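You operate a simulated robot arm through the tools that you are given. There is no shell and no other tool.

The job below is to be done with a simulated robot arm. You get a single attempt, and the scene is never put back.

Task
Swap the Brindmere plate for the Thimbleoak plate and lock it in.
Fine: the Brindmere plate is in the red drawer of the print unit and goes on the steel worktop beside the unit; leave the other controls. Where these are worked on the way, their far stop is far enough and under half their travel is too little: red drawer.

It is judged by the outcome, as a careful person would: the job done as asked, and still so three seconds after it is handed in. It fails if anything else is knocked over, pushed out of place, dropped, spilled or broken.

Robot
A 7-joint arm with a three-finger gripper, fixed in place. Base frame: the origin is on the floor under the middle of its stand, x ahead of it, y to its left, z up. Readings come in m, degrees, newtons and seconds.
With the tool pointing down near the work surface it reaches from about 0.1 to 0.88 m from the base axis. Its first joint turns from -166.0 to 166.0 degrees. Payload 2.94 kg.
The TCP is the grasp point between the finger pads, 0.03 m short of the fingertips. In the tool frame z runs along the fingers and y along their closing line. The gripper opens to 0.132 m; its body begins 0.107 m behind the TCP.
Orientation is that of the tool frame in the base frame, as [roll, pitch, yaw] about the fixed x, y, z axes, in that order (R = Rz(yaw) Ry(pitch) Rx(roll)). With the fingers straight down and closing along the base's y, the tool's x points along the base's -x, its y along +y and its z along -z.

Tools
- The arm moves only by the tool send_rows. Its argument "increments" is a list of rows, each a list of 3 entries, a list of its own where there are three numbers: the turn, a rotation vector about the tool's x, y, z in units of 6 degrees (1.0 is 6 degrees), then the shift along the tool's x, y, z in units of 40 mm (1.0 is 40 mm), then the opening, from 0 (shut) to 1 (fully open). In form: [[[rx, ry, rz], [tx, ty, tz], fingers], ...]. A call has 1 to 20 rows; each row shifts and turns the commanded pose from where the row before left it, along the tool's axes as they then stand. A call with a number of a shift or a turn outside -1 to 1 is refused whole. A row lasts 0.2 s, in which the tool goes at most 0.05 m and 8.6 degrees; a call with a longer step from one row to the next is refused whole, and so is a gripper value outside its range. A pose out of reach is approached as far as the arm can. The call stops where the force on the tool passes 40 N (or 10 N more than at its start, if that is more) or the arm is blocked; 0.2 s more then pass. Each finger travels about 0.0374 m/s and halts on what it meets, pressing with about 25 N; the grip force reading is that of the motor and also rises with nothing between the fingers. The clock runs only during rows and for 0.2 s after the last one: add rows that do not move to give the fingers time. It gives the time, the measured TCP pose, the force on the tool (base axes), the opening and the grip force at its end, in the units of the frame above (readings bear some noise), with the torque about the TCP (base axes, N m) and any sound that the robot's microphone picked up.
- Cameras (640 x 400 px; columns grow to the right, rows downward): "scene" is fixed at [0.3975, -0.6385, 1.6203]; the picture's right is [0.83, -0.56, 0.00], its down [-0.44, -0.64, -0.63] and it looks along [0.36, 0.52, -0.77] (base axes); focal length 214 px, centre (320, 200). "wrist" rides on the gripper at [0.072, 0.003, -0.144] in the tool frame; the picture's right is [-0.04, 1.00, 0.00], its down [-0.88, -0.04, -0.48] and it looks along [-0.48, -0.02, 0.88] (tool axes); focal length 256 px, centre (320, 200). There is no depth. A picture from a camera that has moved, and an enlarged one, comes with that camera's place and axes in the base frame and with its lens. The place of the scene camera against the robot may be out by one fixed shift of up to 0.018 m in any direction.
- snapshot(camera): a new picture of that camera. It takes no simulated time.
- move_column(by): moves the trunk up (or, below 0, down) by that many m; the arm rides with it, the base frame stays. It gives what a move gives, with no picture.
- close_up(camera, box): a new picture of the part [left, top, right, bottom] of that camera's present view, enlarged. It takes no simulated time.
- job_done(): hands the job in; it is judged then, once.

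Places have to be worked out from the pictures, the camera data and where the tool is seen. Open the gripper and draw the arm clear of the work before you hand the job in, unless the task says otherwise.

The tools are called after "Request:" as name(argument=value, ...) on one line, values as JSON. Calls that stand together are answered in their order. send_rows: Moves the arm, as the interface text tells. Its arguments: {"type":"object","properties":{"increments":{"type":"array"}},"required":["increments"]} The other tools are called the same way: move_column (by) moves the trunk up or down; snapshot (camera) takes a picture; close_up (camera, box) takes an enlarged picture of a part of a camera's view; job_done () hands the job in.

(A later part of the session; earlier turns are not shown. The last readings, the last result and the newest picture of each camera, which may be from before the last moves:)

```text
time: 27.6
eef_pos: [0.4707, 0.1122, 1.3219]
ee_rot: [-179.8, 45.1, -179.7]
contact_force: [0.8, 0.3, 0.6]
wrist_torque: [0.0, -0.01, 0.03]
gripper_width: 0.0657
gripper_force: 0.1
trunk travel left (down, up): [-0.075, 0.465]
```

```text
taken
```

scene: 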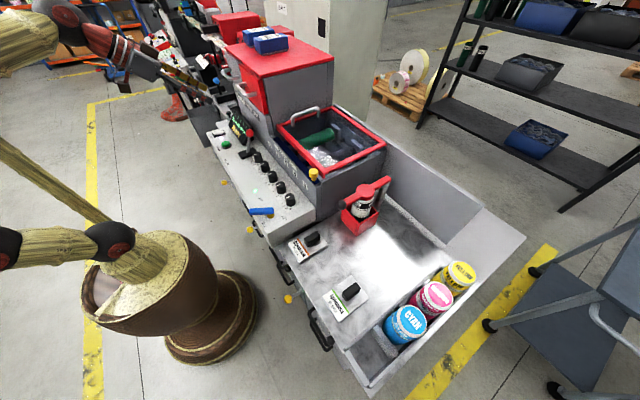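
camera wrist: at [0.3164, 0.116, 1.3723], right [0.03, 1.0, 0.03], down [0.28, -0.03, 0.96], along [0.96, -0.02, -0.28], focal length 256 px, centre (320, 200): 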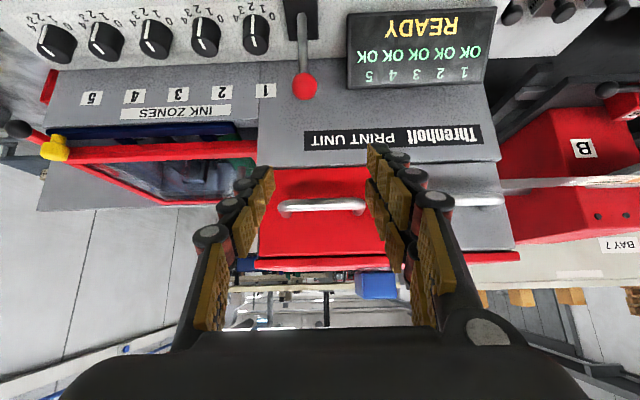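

The knob is confirmed at about (0.583, 0.094, 1.145); the display edge is ~6 cm to its left, so I narrow the fingers to ~46 mm and come in along the tilted axis, stopping short to check.

Request:
send_rows(increments=[[[0, 0, 0], [0.57, -0.23, 0], 0.35], [[0, 0, 0], [0.57, -0.23, 0], 0.35], [[0, 0, 0], [0, 0, 0.9], 0.35], [[0, 0, 0], [0, 0, 0.9], 0.35], [[0, 0, 0], [0, 0, 0.9], 0.35], [[0, 0, 0], [0, 0, 0.7], 0.35]])

Request:
snapshot(camera="wrist")

Request:
close_up(camera="scene", box=[170, 70, 330, 180])

```text
time: 29.0
eef_pos: [0.5349, 0.0924, 1.194]
ee_rot: [-179.6, 45.2, -179.7]
contact_force: [-1.2, 0.4, -0.9]
wrist_torque: [0.01, 0.0, 0.03]
gripper_width: 0.0462
gripper_force: 0.1
trunk travel left (down, up): [-0.075, 0.465]
```

```text
taken
camera wrist: at [0.3818, 0.0963, 1.2447], right [0.03, 1.0, 0.03], down [0.28, -0.03, 0.96], along [0.96, -0.02, -0.28], focal length 256 px, centre (320, 200)
```

wrist: 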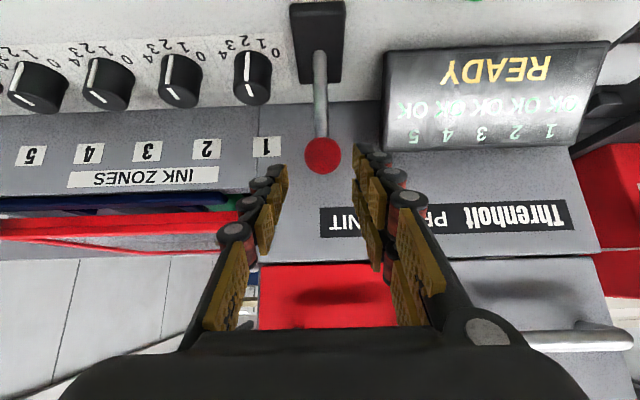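

```text
3.64 times, centred on (250, 125) of scene
camera zoom: at [0.3975, -0.6385, 1.6203], right [0.83, -0.56, 0.0], down [-0.44, -0.64, -0.63], along [0.36, 0.52, -0.77], focal length 780 px, centre (574, 473)
```

zoom: 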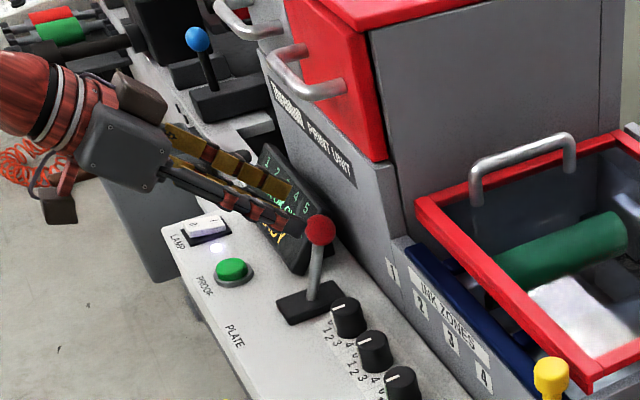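

The knob lies on the tool axis about 62 mm ahead. I advance 50 mm slowly so the knob sits between the pads.

Request:
send_rows(increments=[[[0, 0, 0], [0, 0.07, 0.45], 0.35], [[0, 0, 0], [0, 0, 0.4], 0.35], [[0, 0, 0], [0, 0, 0.4], 0.35]])

Request:
snapshot(camera="wrist")

Request:
close_up(camera="scene", box=[170, 70, 330, 180])

```text
time: 29.8
eef_pos: [0.5706, 0.0976, 1.1596]
ee_rot: [-179.7, 45.1, -179.8]
contact_force: [0.1, 0.7, -0.8]
wrist_torque: [0.01, 0.01, -0.01]
gripper_width: 0.046
gripper_force: 0.0
trunk travel left (down, up): [-0.075, 0.465]
```

```text
taken
camera wrist: at [0.4166, 0.0997, 1.2094], right [0.03, 1.0, 0.03], down [0.28, -0.03, 0.96], along [0.96, -0.02, -0.28], focal length 256 px, centre (320, 200)
```

wrist: 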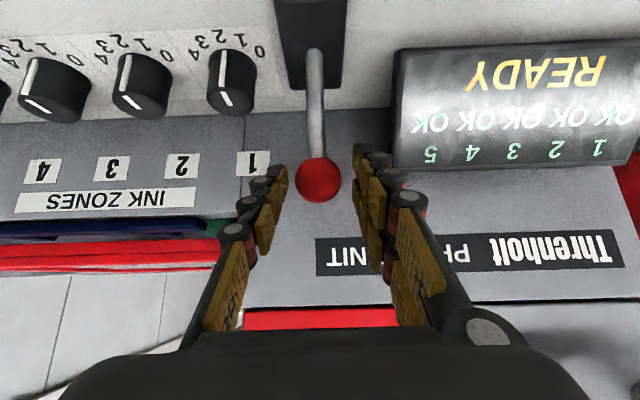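

```text
3.64 times, centred on (250, 125) of scene
camera zoom: at [0.3975, -0.6385, 1.6203], right [0.83, -0.56, 0.0], down [-0.44, -0.64, -0.63], along [0.36, 0.52, -0.77], focal length 780 px, centre (574, 473)
```

zoom: 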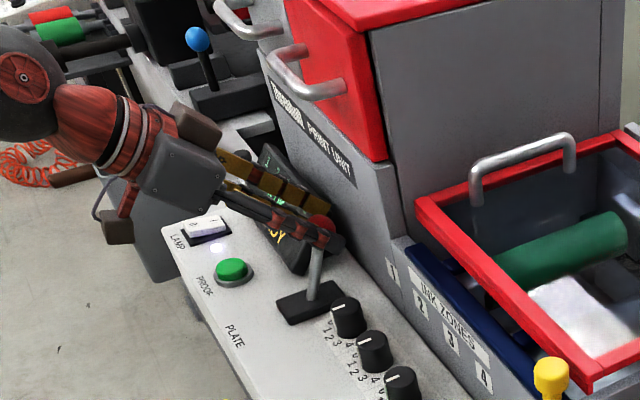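

The knob sits between the pads, 16 mm ahead of the TCP. I close on it.

Request:
send_rows(increments=[[[0, 0, 0], [0, 0, 0], 0.25], [[0, 0, 0], [0, 0, 0], 0.2], [[0, 0, 0], [0, 0, 0], 0.15], [[0, 0, 0], [0, 0, 0], 0.1], [[0, 0, 0], [0, 0, 0], 0.1]])

Request:
snapshot(camera="wrist")

```text
time: 31.0
eef_pos: [0.5699, 0.0951, 1.1586]
ee_rot: [-179.8, 45.1, -179.8]
contact_force: [1.5, -8.7, -0.5]
wrist_torque: [-0.08, -0.13, -0.15]
gripper_width: 0.0301
gripper_force: 44.9
trunk travel left (down, up): [-0.075, 0.465]
```

```text
taken
camera wrist: at [0.4166, 0.0985, 1.2096], right [0.03, 1.0, 0.03], down [0.28, -0.04, 0.96], along [0.96, -0.02, -0.28], focal length 256 px, centre (320, 200)
```

wrist: 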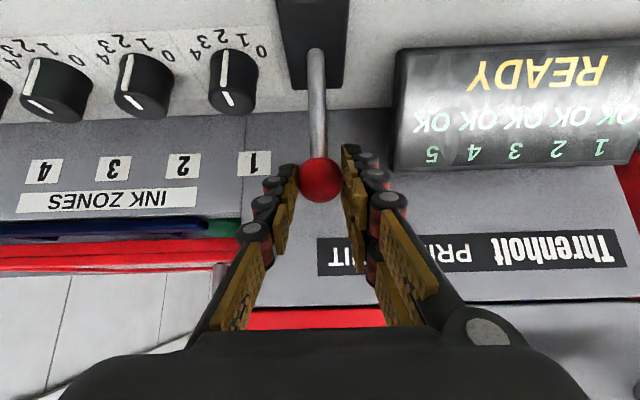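

Knob held firmly (30 mm). I pull it towards the operator side (−x) along its arc in small steps, watching the force.

Request:
send_rows(increments=[[[0, 0, 0], [0.131, 0, -0.23], 0.1], [[0, 0, 0], [0.157, 0, -0.214], 0.1]])

Request:
snapshot(camera="wrist")

```text
time: 31.6
eef_pos: [0.5501, 0.0948, 1.1655]
ee_rot: [-179.8, 45.2, -179.7]
contact_force: [12.8, -14.4, 4.3]
wrist_torque: [-0.29, -1.13, -0.07]
gripper_width: 0.0303
gripper_force: 44.8
trunk travel left (down, up): [-0.075, 0.465]
```

```text
taken
camera wrist: at [0.3966, 0.0984, 1.2149], right [0.03, 1.0, 0.03], down [0.28, -0.04, 0.96], along [0.96, -0.02, -0.28], focal length 256 px, centre (320, 200)
```

wrist: 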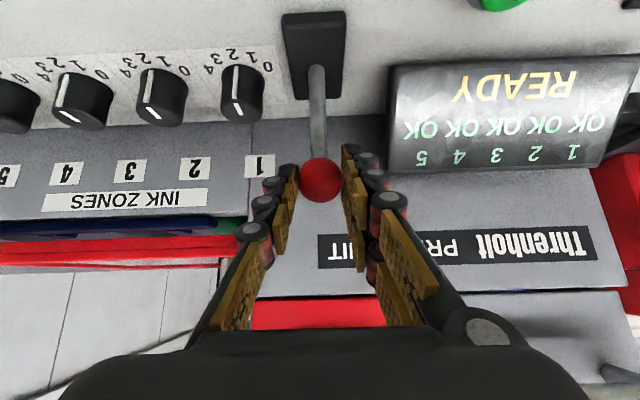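

The lever follows with ~13 N. I continue along the arc.

Request:
send_rows(increments=[[[0, 0, 0], [0.182, 0, -0.193], 0.1], [[0, 0, 0], [0.205, 0, -0.166], 0.1], [[0, 0, 0], [0.223, 0, -0.141], 0.1]])

Request:
snapshot(camera="wrist")

```text
time: 32.4
eef_pos: [0.5177, 0.0952, 1.1603]
ee_rot: [-179.9, 45.2, -179.8]
contact_force: [8.2, -13.3, 11.9]
wrist_torque: [-0.14, -1.14, -0.26]
gripper_width: 0.0305
gripper_force: 44.8
trunk travel left (down, up): [-0.075, 0.465]
```

```text
taken
camera wrist: at [0.3639, 0.0986, 1.2105], right [0.03, 1.0, 0.03], down [0.28, -0.04, 0.96], along [0.96, -0.02, -0.28], focal length 256 px, centre (320, 200)
```

wrist: 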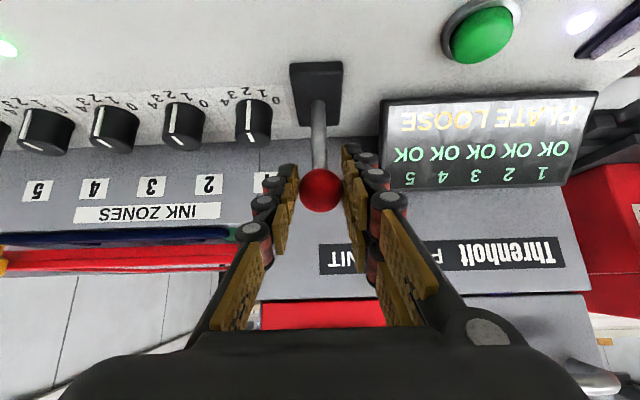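

The display now reads "PLATE LOOSE": the lever is indeed the plate lock. I carry on to its far stop.

Request:
send_rows(increments=[[[0, 0, 0], [0.237, 0, -0.113], 0.1], [[0, 0, 0], [0.251, 0, -0.085], 0.1]])

Request:
snapshot(camera="wrist")

```text
time: 33.0
eef_pos: [0.4971, 0.0989, 1.1481]
ee_rot: [-179.6, 44.7, -179.5]
contact_force: [-2.5, 4.1, -5.1]
wrist_torque: [0.01, 0.36, 0.2]
gripper_width: 0.0246
gripper_force: 16.4
trunk travel left (down, up): [-0.075, 0.465]
```

```text
taken
camera wrist: at [0.3438, 0.1017, 1.1987], right [0.03, 1.0, 0.03], down [0.29, -0.03, 0.96], along [0.96, -0.02, -0.29], focal length 256 px, centre (320, 200)
```

wrist: 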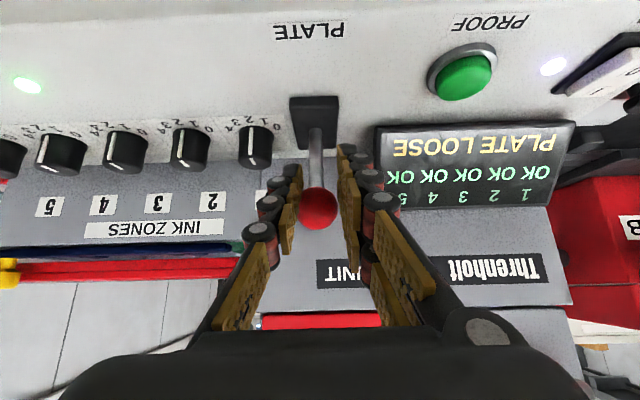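

The lever reached its stop (knob around (0.527, 0.095, 1.15)) and the pads slid on the knob; the display stays on "PLATE LOOSE". I open and back out along the tool axis.

Request:
send_rows(increments=[[[0, 0, 0], [0, 0, 0], 0.2], [[0, 0, 0], [0, 0, 0], 0.35], [[0, 0, 0], [0, 0, 0], 0.4], [[0, 0, 0], [0, 0, 0], 0.4], [[0, 0, 0], [0, 0, -0.5], 0.4], [[0, 0, 0], [0, 0, -0.9], 0.4], [[0, 0, 0], [0, 0, -0.9], 0.4], [[0, 0, 0], [0, 0, -0.9], 0.4]])

Request:
snapshot(camera="wrist")

Request:
close_up(camera="scene", box=[170, 70, 330, 180])

```text
time: 34.8
eef_pos: [0.4069, 0.0976, 1.2411]
ee_rot: [-179.8, 45.1, -179.7]
contact_force: [0.1, 0.1, 0.0]
wrist_torque: [0.01, 0.04, 0.0]
gripper_width: 0.0528
gripper_force: 0.0
trunk travel left (down, up): [-0.075, 0.465]
```

```text
taken
camera wrist: at [0.2536, 0.1005, 1.2918], right [0.03, 1.0, 0.03], down [0.28, -0.03, 0.96], along [0.96, -0.02, -0.28], focal length 256 px, centre (320, 200)
```

wrist: 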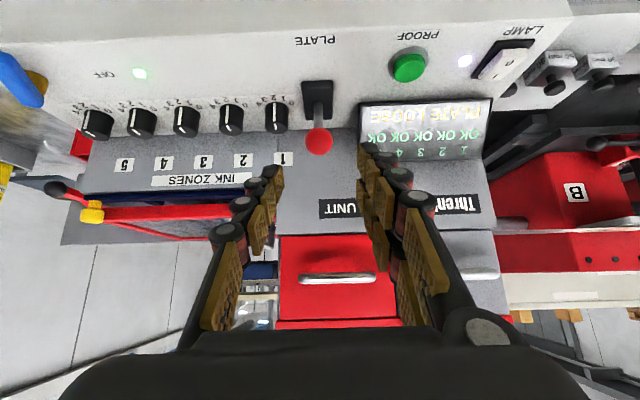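

```text
3.64 times, centred on (250, 125) of scene
camera zoom: at [0.3975, -0.6385, 1.6203], right [0.83, -0.56, 0.0], down [-0.44, -0.64, -0.63], along [0.36, 0.52, -0.77], focal length 780 px, centre (574, 473)
```

zoom: 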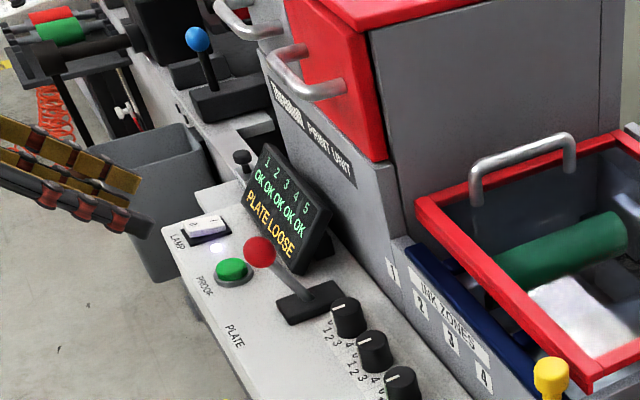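

The lever now leans back with "PLATE LOOSE" shown. I return to the pre-grasp pose in front of the drawer handle: raise, tilt forward, turn +90°.

Request:
send_rows(increments=[[[0, 0, 0], [-0.707, 0.19, -0.707], 0.5], [[0, 0, 0], [-0.707, 0.19, -0.707], 0.55], [[0, 0, 0], [-0.53, 0, 0.53], 0.6], [[0, 0, 0], [-0.53, 0, 0.53], 0.6], [[0, -1, 0], [0, 0, 0], 0.6], [[0, -1, 0], [0, 0, 0], 0.6], [[0, -1, 0], [0, 0, 0], 0.6], [[0, -1, 0], [0, 0, 0], 0.6], [[0, -1, 0], [0, 0, 0], 0.6], [[0, -0.5, 0], [0, 0, 0], 0.6]])

Request:
send_rows(increments=[[[0, 0, 1], [0, 0, 0], 0.6], [[0, 0, 1], [0, 0, 0], 0.6], [[0, 0, 1], [0, 0, 0], 0.6], [[0, 0, 1], [0, 0, 0], 0.6], [[0, 0, 1], [0, 0, 0], 0.6], [[0, 0, 1], [0, 0, 0], 0.6], [[0, 0, 1], [0, 0, 0], 0.6], [[0, 0, 1], [0, 0, 0], 0.6], [[0, 0, 1], [0, 0, 0], 0.6], [[0, 0, 1], [0, 0, 0], 0.6], [[0, 0, 1], [0, 0, 0], 0.6], [[0, 0, 1], [0, 0, 0], 0.6], [[0, 0, 1], [0, 0, 0], 0.6], [[0, 0, 1], [0, 0, 0], 0.6], [[0, 0, 1], [0, 0, 0], 0.6]])

Request:
snapshot(camera="wrist")

```text
time: 37.0
eef_pos: [0.4679, 0.1124, 1.323]
ee_rot: [-179.5, 78.2, -179.3]
contact_force: [0.1, 0.2, -0.3]
wrist_torque: [0.01, -0.02, -0.01]
gripper_width: 0.0791
gripper_force: 0.0
trunk travel left (down, up): [-0.075, 0.465]
```

```text
time: 40.2
eef_pos: [0.4677, 0.1128, 1.3222]
ee_rot: [102.0, 0.1, 90.1]
contact_force: [-0.8, -0.4, 0.5]
wrist_torque: [0.03, -0.01, 0.05]
gripper_width: 0.0791
gripper_force: 0.0
trunk travel left (down, up): [-0.075, 0.465]
```

```text
taken
camera wrist: at [0.3264, 0.1849, 1.3541], right [0.21, -0.04, 0.98], down [-0.47, -0.88, 0.06], along [0.86, -0.47, -0.2], focal length 256 px, centre (320, 200)
```

wrist: 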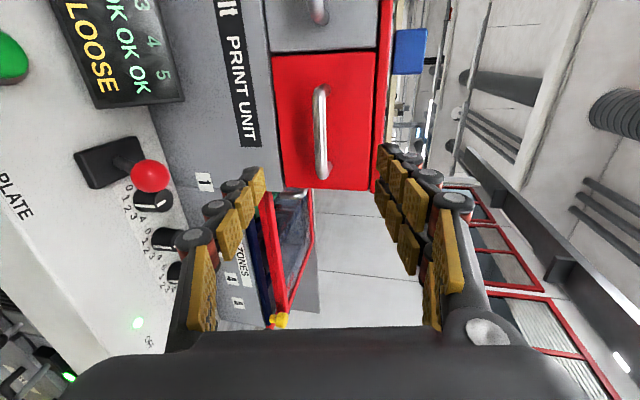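

The held handle pose is exactly 127 mm ahead along the tool axis. I go in and close.

Request:
send_rows(increments=[[[0, 0, 0], [0, 0, 0.9], 0.6], [[0, 0, 0], [0, 0, 0.9], 0.6], [[0, 0, 0], [0, 0, 0.8], 0.6], [[0, 0, 0], [0, 0, 0.3], 0.6], [[0, 0, 0], [0, 0, 0.25], 0.5], [[0, 0, 0], [0, 0, 0], 0.35], [[0, 0, 0], [0, 0, 0], 0.2], [[0, 0, 0], [0, 0, 0], 0.1], [[0, 0, 0], [0, 0, 0], 0.0], [[0, 0, 0], [0, 0, 0], 0.0], [[0, 0, 0], [0, 0, 0], 0.0]])

Request:
snapshot(camera="wrist")

```text
time: 42.6
eef_pos: [0.5919, 0.1115, 1.2957]
ee_rot: [101.8, 0.2, 90.0]
contact_force: [1.6, 0.3, 1.7]
wrist_torque: [0.0, 0.02, 0.01]
gripper_width: 0.013
gripper_force: 30.0
trunk travel left (down, up): [-0.075, 0.465]
```

```text
taken
camera wrist: at [0.4498, 0.1845, 1.3284], right [0.2, -0.04, 0.98], down [-0.47, -0.88, 0.06], along [0.86, -0.47, -0.2], focal length 256 px, centre (320, 200)
```

wrist: 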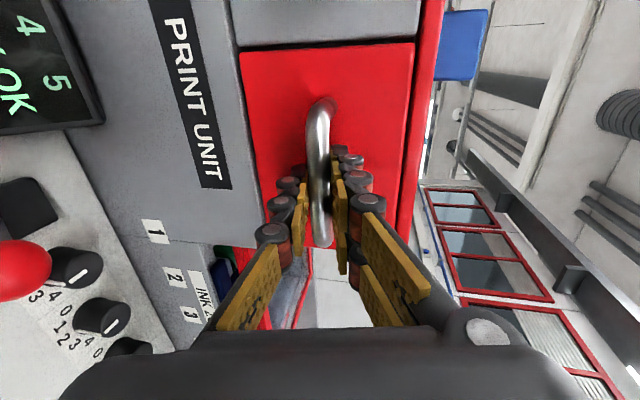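

Handle gripped with nearly no side load. I pull 20 mm straight back along −x to test.

Request:
send_rows(increments=[[[0, 0, 0], [0, -0.052, -0.245], 0], [[0, 0, 0], [0, -0.052, -0.245], 0]])

Request:
snapshot(camera="wrist")

```text
time: 43.2
eef_pos: [0.5704, 0.1116, 1.2963]
ee_rot: [101.8, 0.2, 90.2]
contact_force: [-1.5, -0.8, 2.4]
wrist_torque: [0.12, 0.02, 0.54]
gripper_width: 0.0126
gripper_force: 39.3
trunk travel left (down, up): [-0.075, 0.465]
```

```text
taken
camera wrist: at [0.429, 0.1846, 1.3283], right [0.2, -0.04, 0.98], down [-0.47, -0.88, 0.06], along [0.86, -0.47, -0.2], focal length 256 px, centre (320, 200)
```

wrist: 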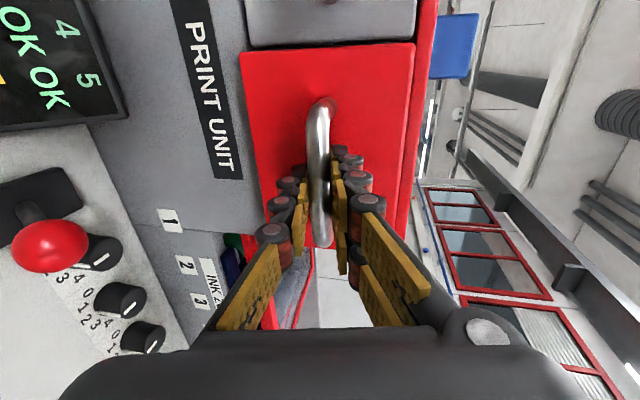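

The drawer slides freely now. I keep pulling at 20 mm a row.

Request:
send_rows(increments=[[[0, 0, 0], [0, -0.104, -0.489], 0], [[0, 0, 0], [0, -0.104, -0.489], 0], [[0, 0, 0], [0, -0.104, -0.489], 0], [[0, 0, 0], [0, -0.104, -0.489], 0]])

Request:
snapshot(camera="wrist")

Request:
close_up(camera="scene", box=[170, 20, 350, 150])

```text
time: 44.2
eef_pos: [0.4889, 0.112, 1.2968]
ee_rot: [101.7, 0.2, 90.1]
contact_force: [-1.2, -0.8, 8.1]
wrist_torque: [0.04, -0.03, 0.33]
gripper_width: 0.0124
gripper_force: 39.6
trunk travel left (down, up): [-0.075, 0.465]
```

```text
taken
camera wrist: at [0.3488, 0.1844, 1.3282], right [0.2, -0.04, 0.98], down [-0.47, -0.88, 0.06], along [0.86, -0.47, -0.2], focal length 256 px, centre (320, 200)
```

wrist: 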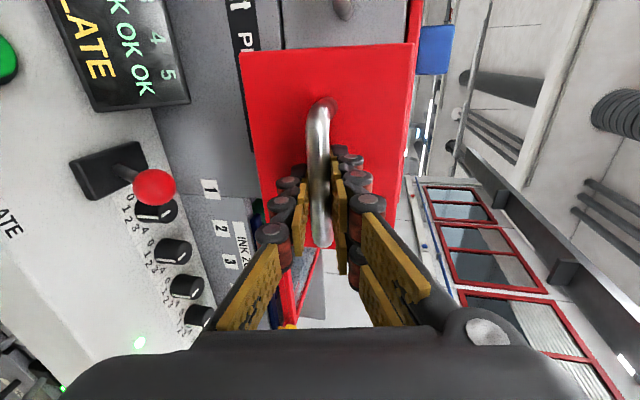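

```text
3.08 times, centred on (260, 85) of scene
camera zoom: at [0.3975, -0.6385, 1.6203], right [0.83, -0.56, 0.0], down [-0.44, -0.64, -0.63], along [0.36, 0.52, -0.77], focal length 660 px, centre (505, 554)
```

zoom: 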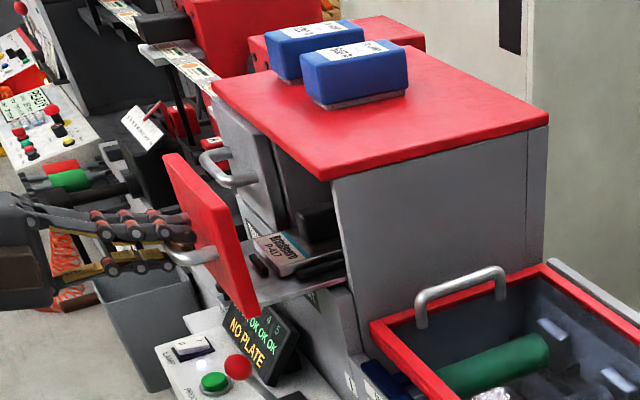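

The tray with the Brindmere plate is coming out. I continue pulling towards the far stop.

Request:
send_rows(increments=[[[0, 0, 0], [0, -0.104, -0.489], 0], [[0, 0, 0], [0, -0.104, -0.489], 0], [[0, 0, 0], [0, -0.104, -0.489], 0]])

Request:
close_up(camera="scene", box=[170, 20, 350, 150])

```text
time: 45.0
eef_pos: [0.4298, 0.1117, 1.2964]
ee_rot: [101.7, 0.2, 90.2]
contact_force: [-2.0, 1.0, 9.7]
wrist_torque: [0.03, -0.08, 0.88]
gripper_width: 0.0126
gripper_force: 39.5
trunk travel left (down, up): [-0.075, 0.465]
```

```text
3.08 times, centred on (260, 85) of scene
camera zoom: at [0.3975, -0.6385, 1.6203], right [0.83, -0.56, 0.0], down [-0.44, -0.64, -0.63], along [0.36, 0.52, -0.77], focal length 660 px, centre (505, 554)
```

zoom: 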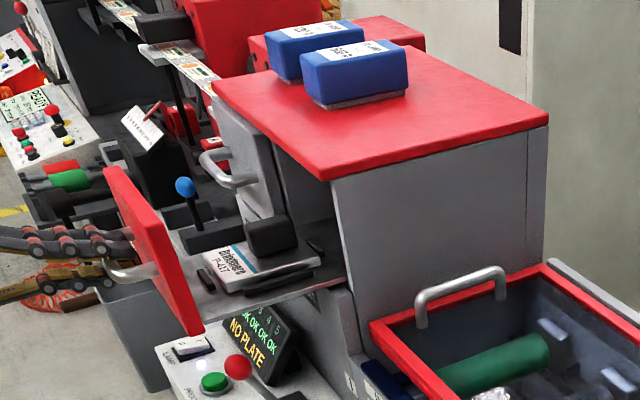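

The plate is nearly clear of the housing; I pull on gently to find the far stop.

Request:
send_rows(increments=[[[0, 0, 0], [0, -0.052, -0.245], 0], [[0, 0, 0], [0, -0.052, -0.245], 0], [[0, 0, 0], [0, -0.052, -0.245], 0], [[0, 0, 0], [0, -0.052, -0.245], 0]])

Request:
close_up(camera="scene", box=[170, 20, 350, 150])

Request:
snapshot(camera="scene")

```text
time: 46.0
eef_pos: [0.3898, 0.1112, 1.2956]
ee_rot: [101.7, 0.1, 90.1]
contact_force: [0.6, 3.4, 17.4]
wrist_torque: [-0.1, -0.09, -0.01]
gripper_width: 0.0124
gripper_force: 39.0
trunk travel left (down, up): [-0.075, 0.465]
```

```text
3.08 times, centred on (260, 85) of scene
camera zoom: at [0.3975, -0.6385, 1.6203], right [0.83, -0.56, 0.0], down [-0.44, -0.64, -0.63], along [0.36, 0.52, -0.77], focal length 660 px, centre (505, 554)
```

zoom: 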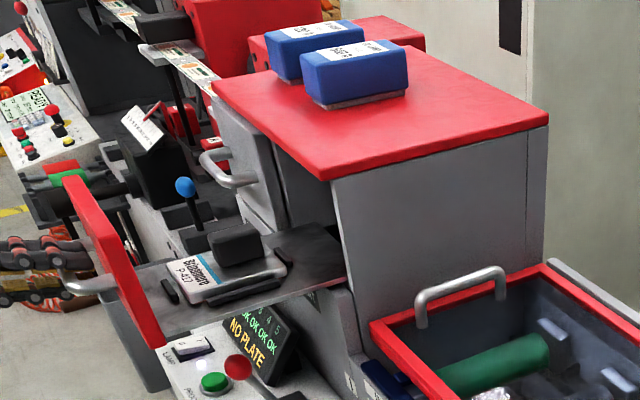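

```text
taken
```

scene: 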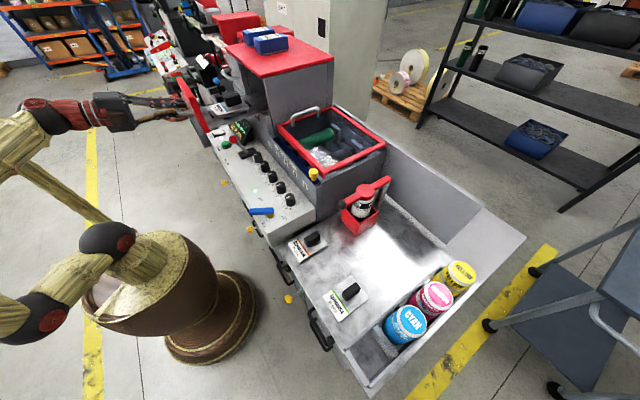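

Plate fully clear of the housing. I correct the slight downward load and pull a bit more to find the stop.

Request:
send_rows(increments=[[[0, 0, 0], [0, 0.03, 0], 0], [[0, 0, 0], [0, -0.05, -0.245], 0], [[0, 0, 0], [0, -0.05, -0.245], 0]])

```text
time: 46.8
eef_pos: [0.3766, 0.1112, 1.297]
ee_rot: [101.8, 0.1, 89.9]
contact_force: [27.0, 1.8, 4.9]
wrist_torque: [-0.06, -0.08, -0.46]
gripper_width: 0.013
gripper_force: 40.2
trunk travel left (down, up): [-0.075, 0.465]
stopped in row 3: the force on the tool passed its limit at 60 N (the readings are from after the stop); the commanded pose is now the measured one
```

The drawer is at its far stop (pulled 0.215 m). I release the handle and withdraw backwards, then up.

Request:
send_rows(increments=[[[0, 0, 0], [0, 0, 0], 0.2], [[0, 0, 0], [0, 0, 0], 0.4], [[0, 0, 0], [0, 0, 0], 0.5], [[0, 0, 0], [0, 0, 0], 0.5], [[0, 0, 0], [0, 0, 0], 0.5], [[0, 0, 0], [0, 0, -0.5], 0.5], [[0, 0, 0], [0, 0, -0.5], 0.5], [[0, 0, 0], [0, 0, -0.5], 0.5]])

Request:
snapshot(camera="wrist")

Request:
close_up(camera="scene", box=[130, 20, 330, 160])

```text
time: 48.6
eef_pos: [0.3134, 0.1119, 1.3112]
ee_rot: [101.8, 0.2, 90.0]
contact_force: [0.0, 0.2, -0.2]
wrist_torque: [0.0, 0.01, -0.06]
gripper_width: 0.0662
gripper_force: 0.0
trunk travel left (down, up): [-0.075, 0.465]
```

```text
taken
camera wrist: at [0.1719, 0.1842, 1.3417], right [0.2, -0.04, 0.98], down [-0.47, -0.88, 0.06], along [0.86, -0.48, -0.2], focal length 256 px, centre (320, 200)
```

wrist: 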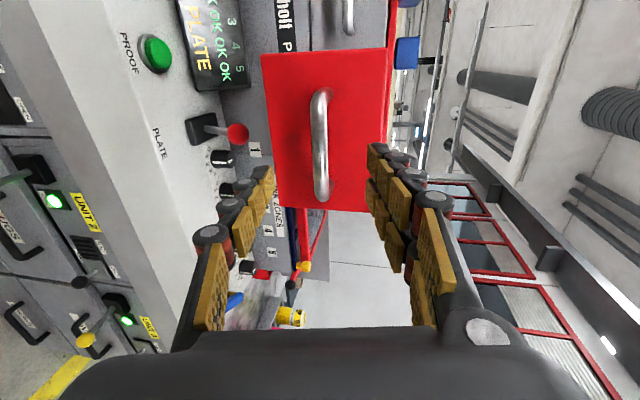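

```text
2.86 times, centred on (230, 90) of scene
camera zoom: at [0.3975, -0.6385, 1.6203], right [0.83, -0.56, 0.0], down [-0.44, -0.64, -0.63], along [0.36, 0.52, -0.77], focal length 613 px, centre (577, 514)
```

zoom: 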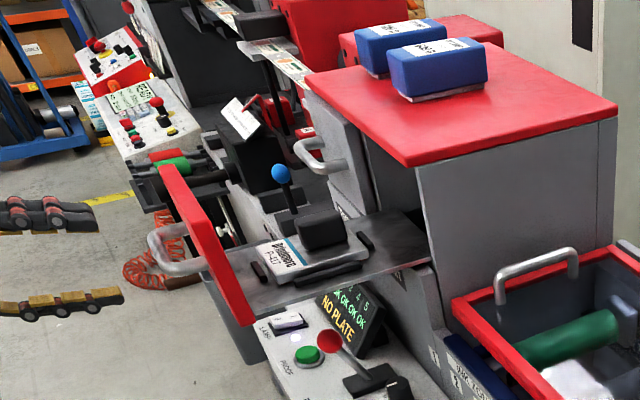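

Handle is clear. I raise the trunk 0.25 m to lift the gripper above the drawer before turning the tool down.

Request:
move_column(by=0.25)

Request:
send_rows(increments=[[[1, 0, 0], [0, 0, 0], 0.5], [[1, 0, 0], [0, 0, 0], 0.5], [[1, 0, 0], [0, 0, 0], 0.5], [[1, 0, 0], [0, 0, 0], 0.5], [[1, 0, 0], [0, 0, 0], 0.5], [[1, 0, 0], [0, 0, 0], 0.5], [[1, 0, 0], [0, 0, 0], 0.5], [[1, 0, 0], [0, 0, 0], 0.5], [[1, 0, 0], [0, 0, 0], 0.6], [[1, 0, 0], [0, 0, 0], 0.7], [[1, 0, 0], [0, 0, 0], 0.7], [[1, 0, 0], [0, 0, 0], 0.7], [[1, 0, 0], [0, 0, 0], 0.7]])

Request:
snapshot(camera="wrist")

```text
time: 51.2
eef_pos: [0.314, 0.1123, 1.5603]
ee_rot: [101.7, 0.2, 90.0]
contact_force: [-0.3, -0.7, 0.0]
wrist_torque: [-0.04, 0.01, 0.01]
gripper_width: 0.0661
gripper_force: 0.0
trunk travel left (down, up): [-0.325, 0.215]
```

```text
time: 54.0
eef_pos: [0.3146, 0.1122, 1.5586]
ee_rot: [179.6, 0.2, 90.1]
contact_force: [0.4, 0.1, -0.5]
wrist_torque: [-0.05, 0.04, 0.01]
gripper_width: 0.0923
gripper_force: 0.2
trunk travel left (down, up): [-0.325, 0.215]
```

```text
taken
camera wrist: at [0.3158, 0.1851, 1.7031], right [1.0, -0.04, 0.0], down [-0.04, -0.88, 0.48], along [-0.02, -0.48, -0.88], focal length 256 px, centre (320, 200)
```

wrist: 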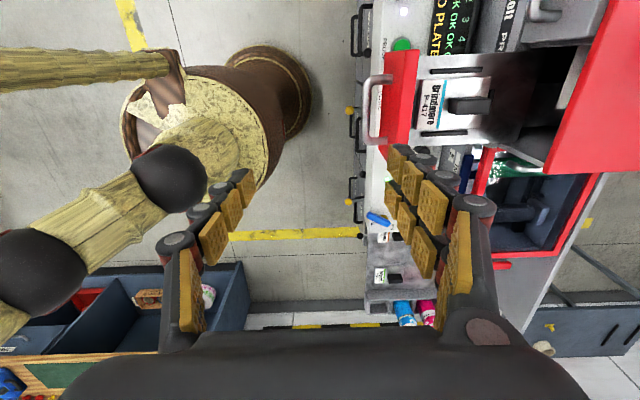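

Now the tool points down. The Brindmere plate's black grip bar is long along x, so I turn the tool −90° to close along y and then move over the plate for a look.

Request:
send_rows(increments=[[[0, 0, -1], [0, 0, 0], 0.7], [[0, 0, -1], [0, 0, 0], 0.7], [[0, 0, -1], [0, 0, 0], 0.7], [[0, 0, -1], [0, 0, 0], 0.7], [[0, 0, -1], [0, 0, 0], 0.7], [[0, 0, -1], [0, 0, 0], 0.7], [[0, 0, -1], [0, 0, 0], 0.7], [[0, 0, -1], [0, 0, 0], 0.7], [[0, 0, -1], [0, 0, 0], 0.7], [[0, 0, -1], [0, 0, 0], 0.7], [[0, 0, -1], [0, 0, 0], 0.7], [[0, 0, -1], [0, 0, 0], 0.7], [[0, 0, -1], [0, 0, 0], 0.7], [[0, 0, -1], [0, 0, 0], 0.7], [[0, 0, -1], [0, 0, 0], 0.7]])

Request:
snapshot(camera="wrist")

Request:
close_up(camera="wrist", box=[240, 60, 400, 200])

Request:
close_up(camera="scene", box=[180, 70, 280, 150])

```text
time: 57.2
eef_pos: [0.3132, 0.1118, 1.5606]
ee_rot: [-179.8, 0.3, -179.8]
contact_force: [0.0, -0.6, 0.4]
wrist_torque: [0.01, 0.04, -0.04]
gripper_width: 0.0925
gripper_force: 0.1
trunk travel left (down, up): [-0.325, 0.215]
```

```text
taken
camera wrist: at [0.2394, 0.1157, 1.703], right [0.04, 1.0, 0.0], down [0.88, -0.03, 0.48], along [0.48, -0.02, -0.88], focal length 256 px, centre (320, 200)
```

wrist: 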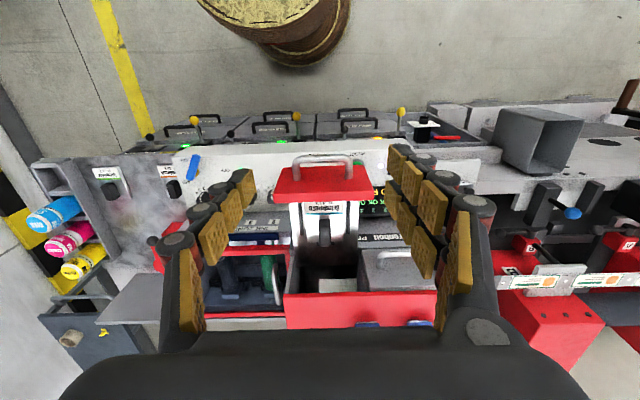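

```text
2.86 times, centred on (320, 130) of wrist
camera zoom: at [0.2394, 0.1157, 1.703], right [0.04, 1.0, 0.0], down [0.88, -0.03, 0.48], along [0.48, -0.02, -0.88], focal length 731 px, centre (320, 400)
```

zoom: 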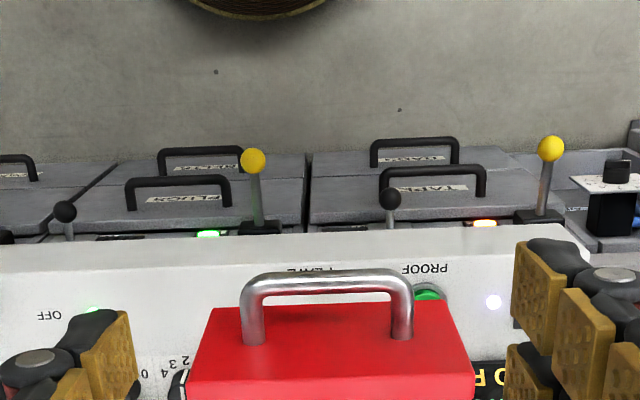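

```text
5.00 times, centred on (230, 110) of scene
camera zoom: at [0.3975, -0.6385, 1.6203], right [0.83, -0.56, 0.0], down [-0.44, -0.64, -0.63], along [0.36, 0.52, -0.77], focal length 1072 px, centre (770, 650)
```

zoom: 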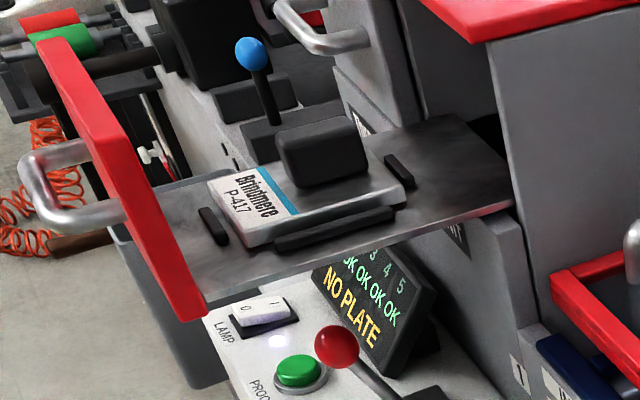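

I zoom in on the plate in the wrist view to fix the grip bar's place.

Request:
close_up(camera="wrist", box=[270, 140, 390, 300])

```text
2.50 times, centred on (330, 220) of wrist
camera zoom: at [0.2394, 0.1157, 1.703], right [0.04, 1.0, 0.0], down [0.88, -0.03, 0.48], along [0.48, -0.02, -0.88], focal length 640 px, centre (295, 150)
```

zoom: 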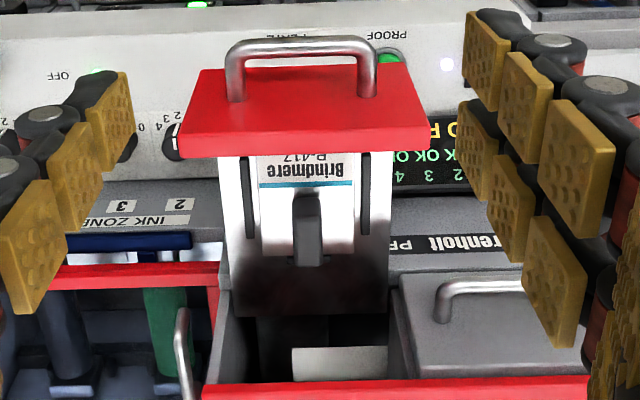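

The front panel hides part of the plate from here; I move to above it (x≈0.54) at safe height.

Request:
send_rows(increments=[[[0, 0, 0], [-1, 0, 0], 0.7], [[0, 0, 0], [-1, 0, 0], 0.7], [[0, 0, 0], [-1, 0, 0], 0.7], [[0, 0, 0], [-1, 0, 0], 0.7], [[0, 0, 0], [-1, 0, 0], 0.7], [[0, 0, 0], [-0.7, 0, 0], 0.7], [[0, 0, 0], [0, 0, 0.8], 0.7], [[0, 0, 0], [0, 0, 0.8], 0.7]])

Request:
snapshot(camera="wrist")

Request:
close_up(camera="wrist", box=[240, 60, 400, 240])

Request:
close_up(camera="scene", box=[150, 0, 330, 150])

```text
time: 59.0
eef_pos: [0.5418, 0.1116, 1.4972]
ee_rot: [-179.8, 0.3, -180.0]
contact_force: [0.1, -0.1, -0.4]
wrist_torque: [0.03, 0.01, 0.01]
gripper_width: 0.0922
gripper_force: 0.0
trunk travel left (down, up): [-0.325, 0.215]
```

```text
taken
camera wrist: at [0.4677, 0.1155, 1.64], right [0.04, 1.0, 0.0], down [0.88, -0.04, 0.48], along [0.48, -0.02, -0.88], focal length 256 px, centre (320, 200)
```

wrist: 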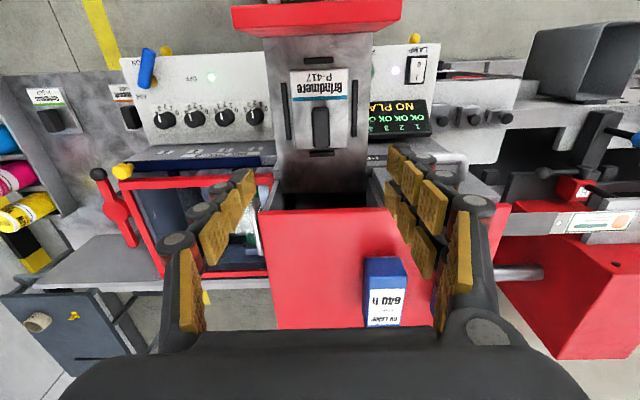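

```text
2.22 times, centred on (320, 150) of wrist
camera zoom: at [0.4677, 0.1155, 1.64], right [0.04, 1.0, 0.0], down [0.88, -0.04, 0.48], along [0.48, -0.02, -0.88], focal length 569 px, centre (320, 311)
```

zoom: 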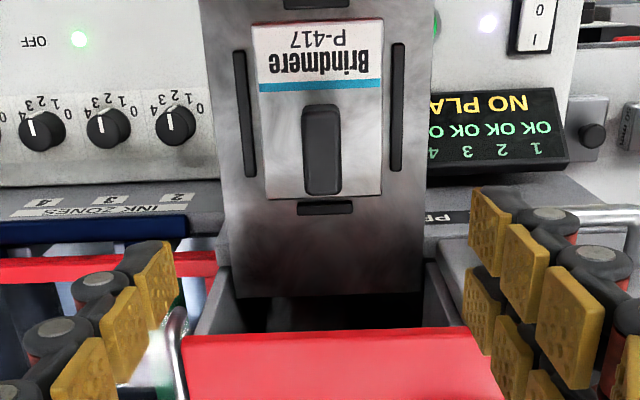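

```text
2.67 times, centred on (240, 75) of scene
camera zoom: at [0.3975, -0.6385, 1.6203], right [0.83, -0.56, 0.0], down [-0.44, -0.64, -0.63], along [0.36, 0.52, -0.77], focal length 572 px, centre (533, 533)
```

zoom: 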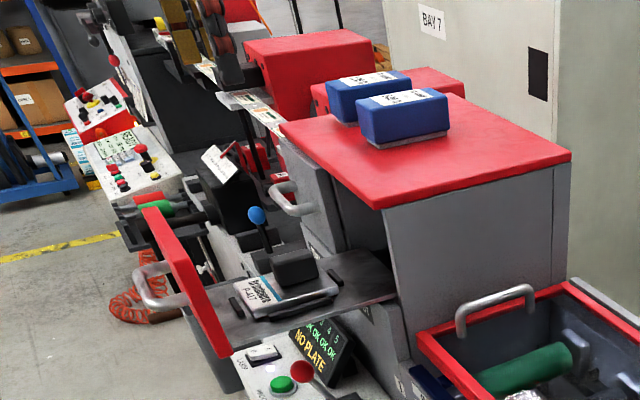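

The grip bar is centred near (0.551, 0.113), about 25 mm wide and 55 mm long, top around z≈1.28. I narrow the fingers to ~50 mm and come down to just above it.

Request:
send_rows(increments=[[[0, 0, 0], [-0.23, 0.04, 0], 0.5], [[0, 0, 0], [0, 0, 0.9], 0.4], [[0, 0, 0], [0, 0, 0.9], 0.4], [[0, 0, 0], [0, 0, 0.9], 0.4], [[0, 0, 0], [0, 0, 0.9], 0.4], [[0, 0, 0], [0, 0, 0.4], 0.4]])

Request:
snapshot(camera="wrist")

Request:
close_up(camera="scene", box=[150, 20, 310, 150])

```text
time: 60.4
eef_pos: [0.5532, 0.1132, 1.3372]
ee_rot: [-179.7, 0.4, -179.9]
contact_force: [0.2, 0.8, -0.2]
wrist_torque: [-0.02, -0.01, 0.01]
gripper_width: 0.0528
gripper_force: 0.0
trunk travel left (down, up): [-0.325, 0.215]
```

```text
taken
camera wrist: at [0.4778, 0.1171, 1.4803], right [0.04, 1.0, 0.0], down [0.88, -0.04, 0.48], along [0.48, -0.02, -0.88], focal length 256 px, centre (320, 200)
```

wrist: 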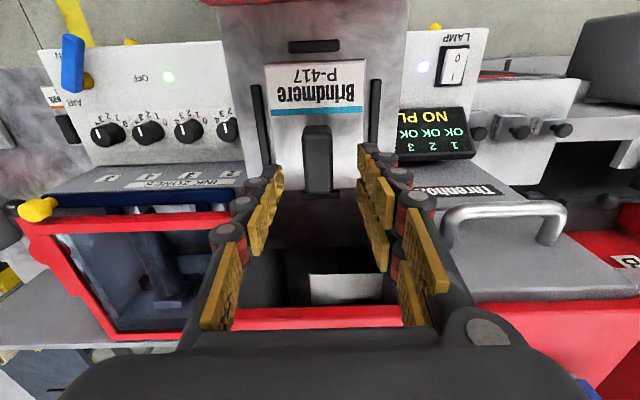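

```text
3.08 times, centred on (230, 85) of scene
camera zoom: at [0.3975, -0.6385, 1.6203], right [0.83, -0.56, 0.0], down [-0.44, -0.64, -0.63], along [0.36, 0.52, -0.77], focal length 660 px, centre (597, 554)
```

zoom: 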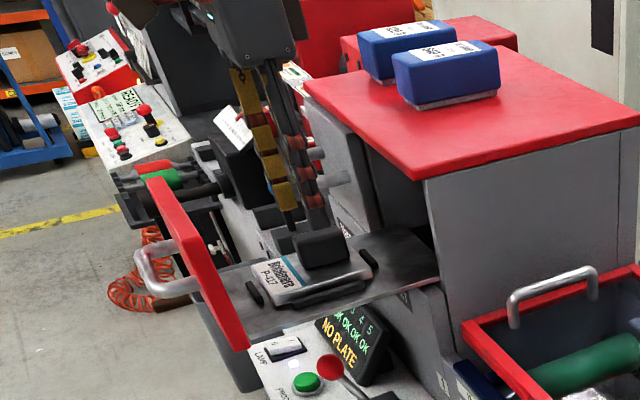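

Knob is centred between the fingers. I lower 45 mm slowly so the pads overlap the bar, watching for contact.

Request:
send_rows(increments=[[[0, 0, 0], [0, -0.03, 0.4], 0.4], [[0, 0, 0], [0, 0, 0.4], 0.4], [[0, 0, 0], [0, 0, 0.33], 0.4]])

Request:
snapshot(camera="wrist")

Request:
close_up(camera="scene", box=[190, 50, 290, 130])

```text
time: 61.2
eef_pos: [0.5525, 0.1133, 1.2923]
ee_rot: [-179.8, 0.3, -179.9]
contact_force: [0.0, 1.0, 0.2]
wrist_torque: [0.0, 0.0, -0.04]
gripper_width: 0.0529
gripper_force: 0.0
trunk travel left (down, up): [-0.325, 0.215]
```

```text
taken
camera wrist: at [0.4788, 0.1157, 1.4352], right [0.04, 1.0, 0.0], down [0.88, -0.04, 0.48], along [0.48, -0.02, -0.88], focal length 256 px, centre (320, 200)
```

wrist: 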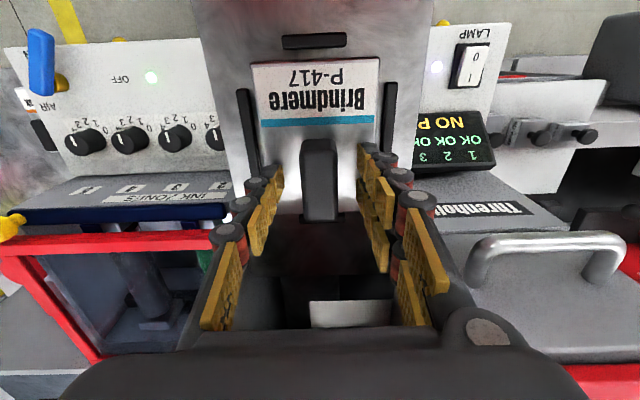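

```text
5.00 times, centred on (240, 90) of scene
camera zoom: at [0.3975, -0.6385, 1.6203], right [0.83, -0.56, 0.0], down [-0.44, -0.64, -0.63], along [0.36, 0.52, -0.77], focal length 1072 px, centre (720, 750)
```

zoom: 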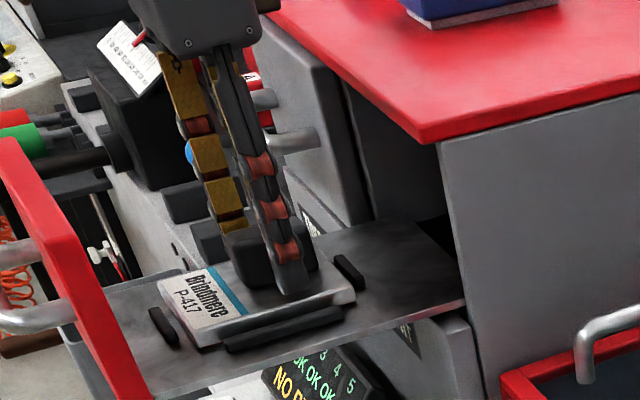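

The tips are beside the bar, just above the plate. I go 5 mm lower and close on the bar.

Request:
send_rows(increments=[[[0, 0, 0], [0, 0, 0.13], 0.4], [[0, 0, 0], [0, 0, 0], 0.3], [[0, 0, 0], [0, 0, 0], 0.2], [[0, 0, 0], [0, 0, 0], 0.1], [[0, 0, 0], [0, 0, 0], 0.05], [[0, 0, 0], [0, 0, 0], 0.05], [[0, 0, 0], [0, 0, 0], 0.05]])

Request:
close_up(camera="scene", box=[190, 50, 290, 130])

Request:
snapshot(camera="wrist")

```text
time: 62.8
eef_pos: [0.5528, 0.11, 1.2886]
ee_rot: [-179.7, 0.5, -179.9]
contact_force: [0.5, -8.8, 21.7]
wrist_torque: [-0.18, -0.01, 0.1]
gripper_width: 0.0235
gripper_force: 25.1
trunk travel left (down, up): [-0.325, 0.215]
```

```text
5.00 times, centred on (240, 90) of scene
camera zoom: at [0.3975, -0.6385, 1.6203], right [0.83, -0.56, 0.0], down [-0.44, -0.64, -0.63], along [0.36, 0.52, -0.77], focal length 1072 px, centre (720, 750)
```

zoom: 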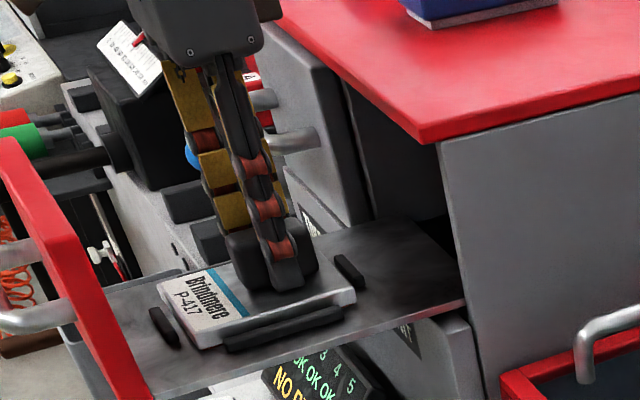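

```text
taken
camera wrist: at [0.4778, 0.1137, 1.4312], right [0.04, 1.0, 0.0], down [0.87, -0.04, 0.48], along [0.48, -0.02, -0.88], focal length 256 px, centre (320, 200)
```

wrist: 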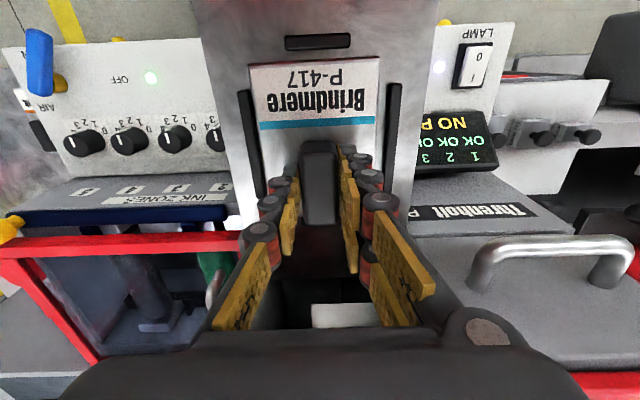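

Grip holds the bar (23.5 mm), tips lightly pressing on the plate. I unload by shifting 2 mm in y and then lift slowly 20 mm to check that the plate comes along.

Request:
send_rows(increments=[[[0, 0, 0], [0, -0.05, -0.05], 0], [[0, 0, 0], [0, 0, -0.2], 0], [[0, 0, 0], [0, 0, -0.3], 0]])

Request:
close_up(camera="scene", box=[190, 50, 290, 130])

```text
time: 63.6
eef_pos: [0.553, 0.1096, 1.3095]
ee_rot: [-179.7, 0.3, -179.9]
contact_force: [-0.6, -0.7, -0.2]
wrist_torque: [0.0, 0.0, 0.0]
gripper_width: 0.025
gripper_force: 0.0
trunk travel left (down, up): [-0.325, 0.215]
```

```text
5.00 times, centred on (240, 90) of scene
camera zoom: at [0.3975, -0.6385, 1.6203], right [0.83, -0.56, 0.0], down [-0.44, -0.64, -0.63], along [0.36, 0.52, -0.77], focal length 1072 px, centre (720, 750)
```

zoom: 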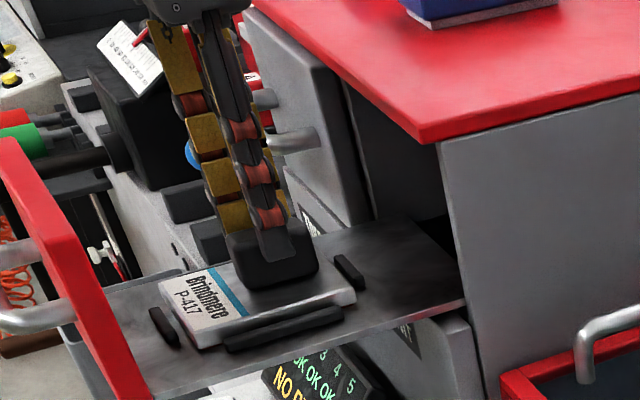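

The plate stayed behind: the fingers slid up the bar. I look closer at how the pads sit now.

Request:
snapshot(camera="wrist")

Request:
close_up(camera="wrist", box=[240, 60, 400, 260])

Request:
close_up(camera="scene", box=[205, 80, 265, 130])

```text
taken
camera wrist: at [0.4784, 0.1137, 1.4524], right [0.04, 1.0, 0.0], down [0.88, -0.03, 0.48], along [0.48, -0.02, -0.88], focal length 256 px, centre (320, 200)
```

wrist: 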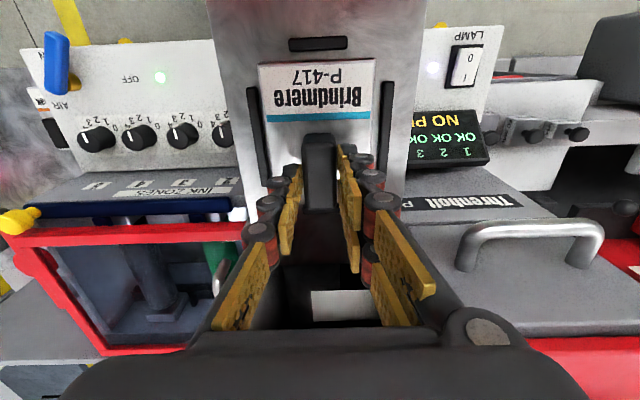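

```text
2.00 times, centred on (320, 160) of wrist
camera zoom: at [0.4784, 0.1137, 1.4524], right [0.04, 1.0, 0.0], down [0.88, -0.03, 0.48], along [0.48, -0.02, -0.88], focal length 512 px, centre (320, 280)
```

zoom: 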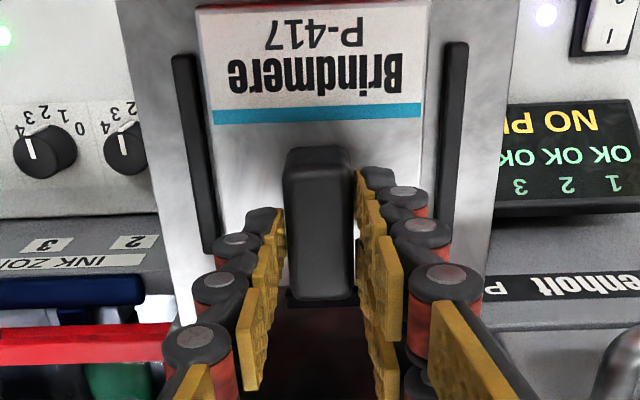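

```text
8.00 times, centred on (235, 105) of scene
camera zoom: at [0.3975, -0.6385, 1.6203], right [0.83, -0.56, 0.0], down [-0.44, -0.64, -0.63], along [0.36, 0.52, -0.77], focal length 1716 px, centre (1000, 960)
```

zoom: 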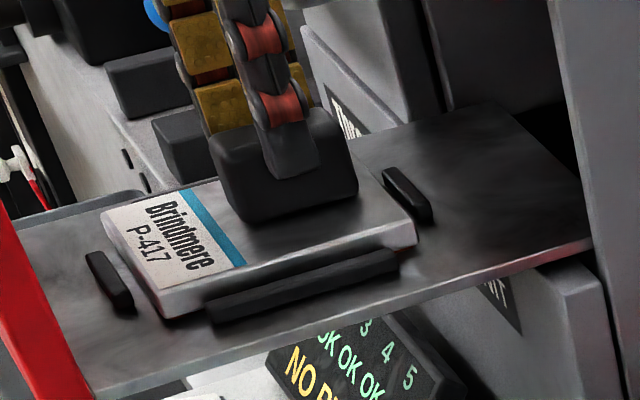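

I hold still with the fingers commanded shut to see what grip reading develops here.

Request:
send_rows(increments=[[[0, 0, 0], [0, 0, 0], 0], [[0, 0, 0], [0, 0, 0], 0], [[0, 0, 0], [0, 0, 0], 0]])

Request:
close_up(camera="wrist", box=[240, 60, 400, 260])

```text
time: 64.4
eef_pos: [0.5521, 0.1091, 1.3088]
ee_rot: [-179.9, 0.3, -179.9]
contact_force: [-0.1, 0.0, 0.4]
wrist_torque: [0.02, -0.06, -0.04]
gripper_width: 0.0236
gripper_force: 25.1
trunk travel left (down, up): [-0.325, 0.215]
```

```text
2.00 times, centred on (320, 160) of wrist
camera zoom: at [0.4786, 0.1133, 1.4524], right [0.04, 1.0, 0.0], down [0.88, -0.04, 0.48], along [0.48, -0.02, -0.88], focal length 512 px, centre (320, 280)
```

zoom: 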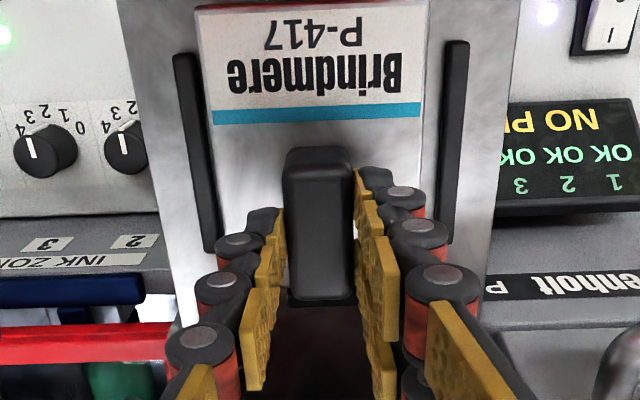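

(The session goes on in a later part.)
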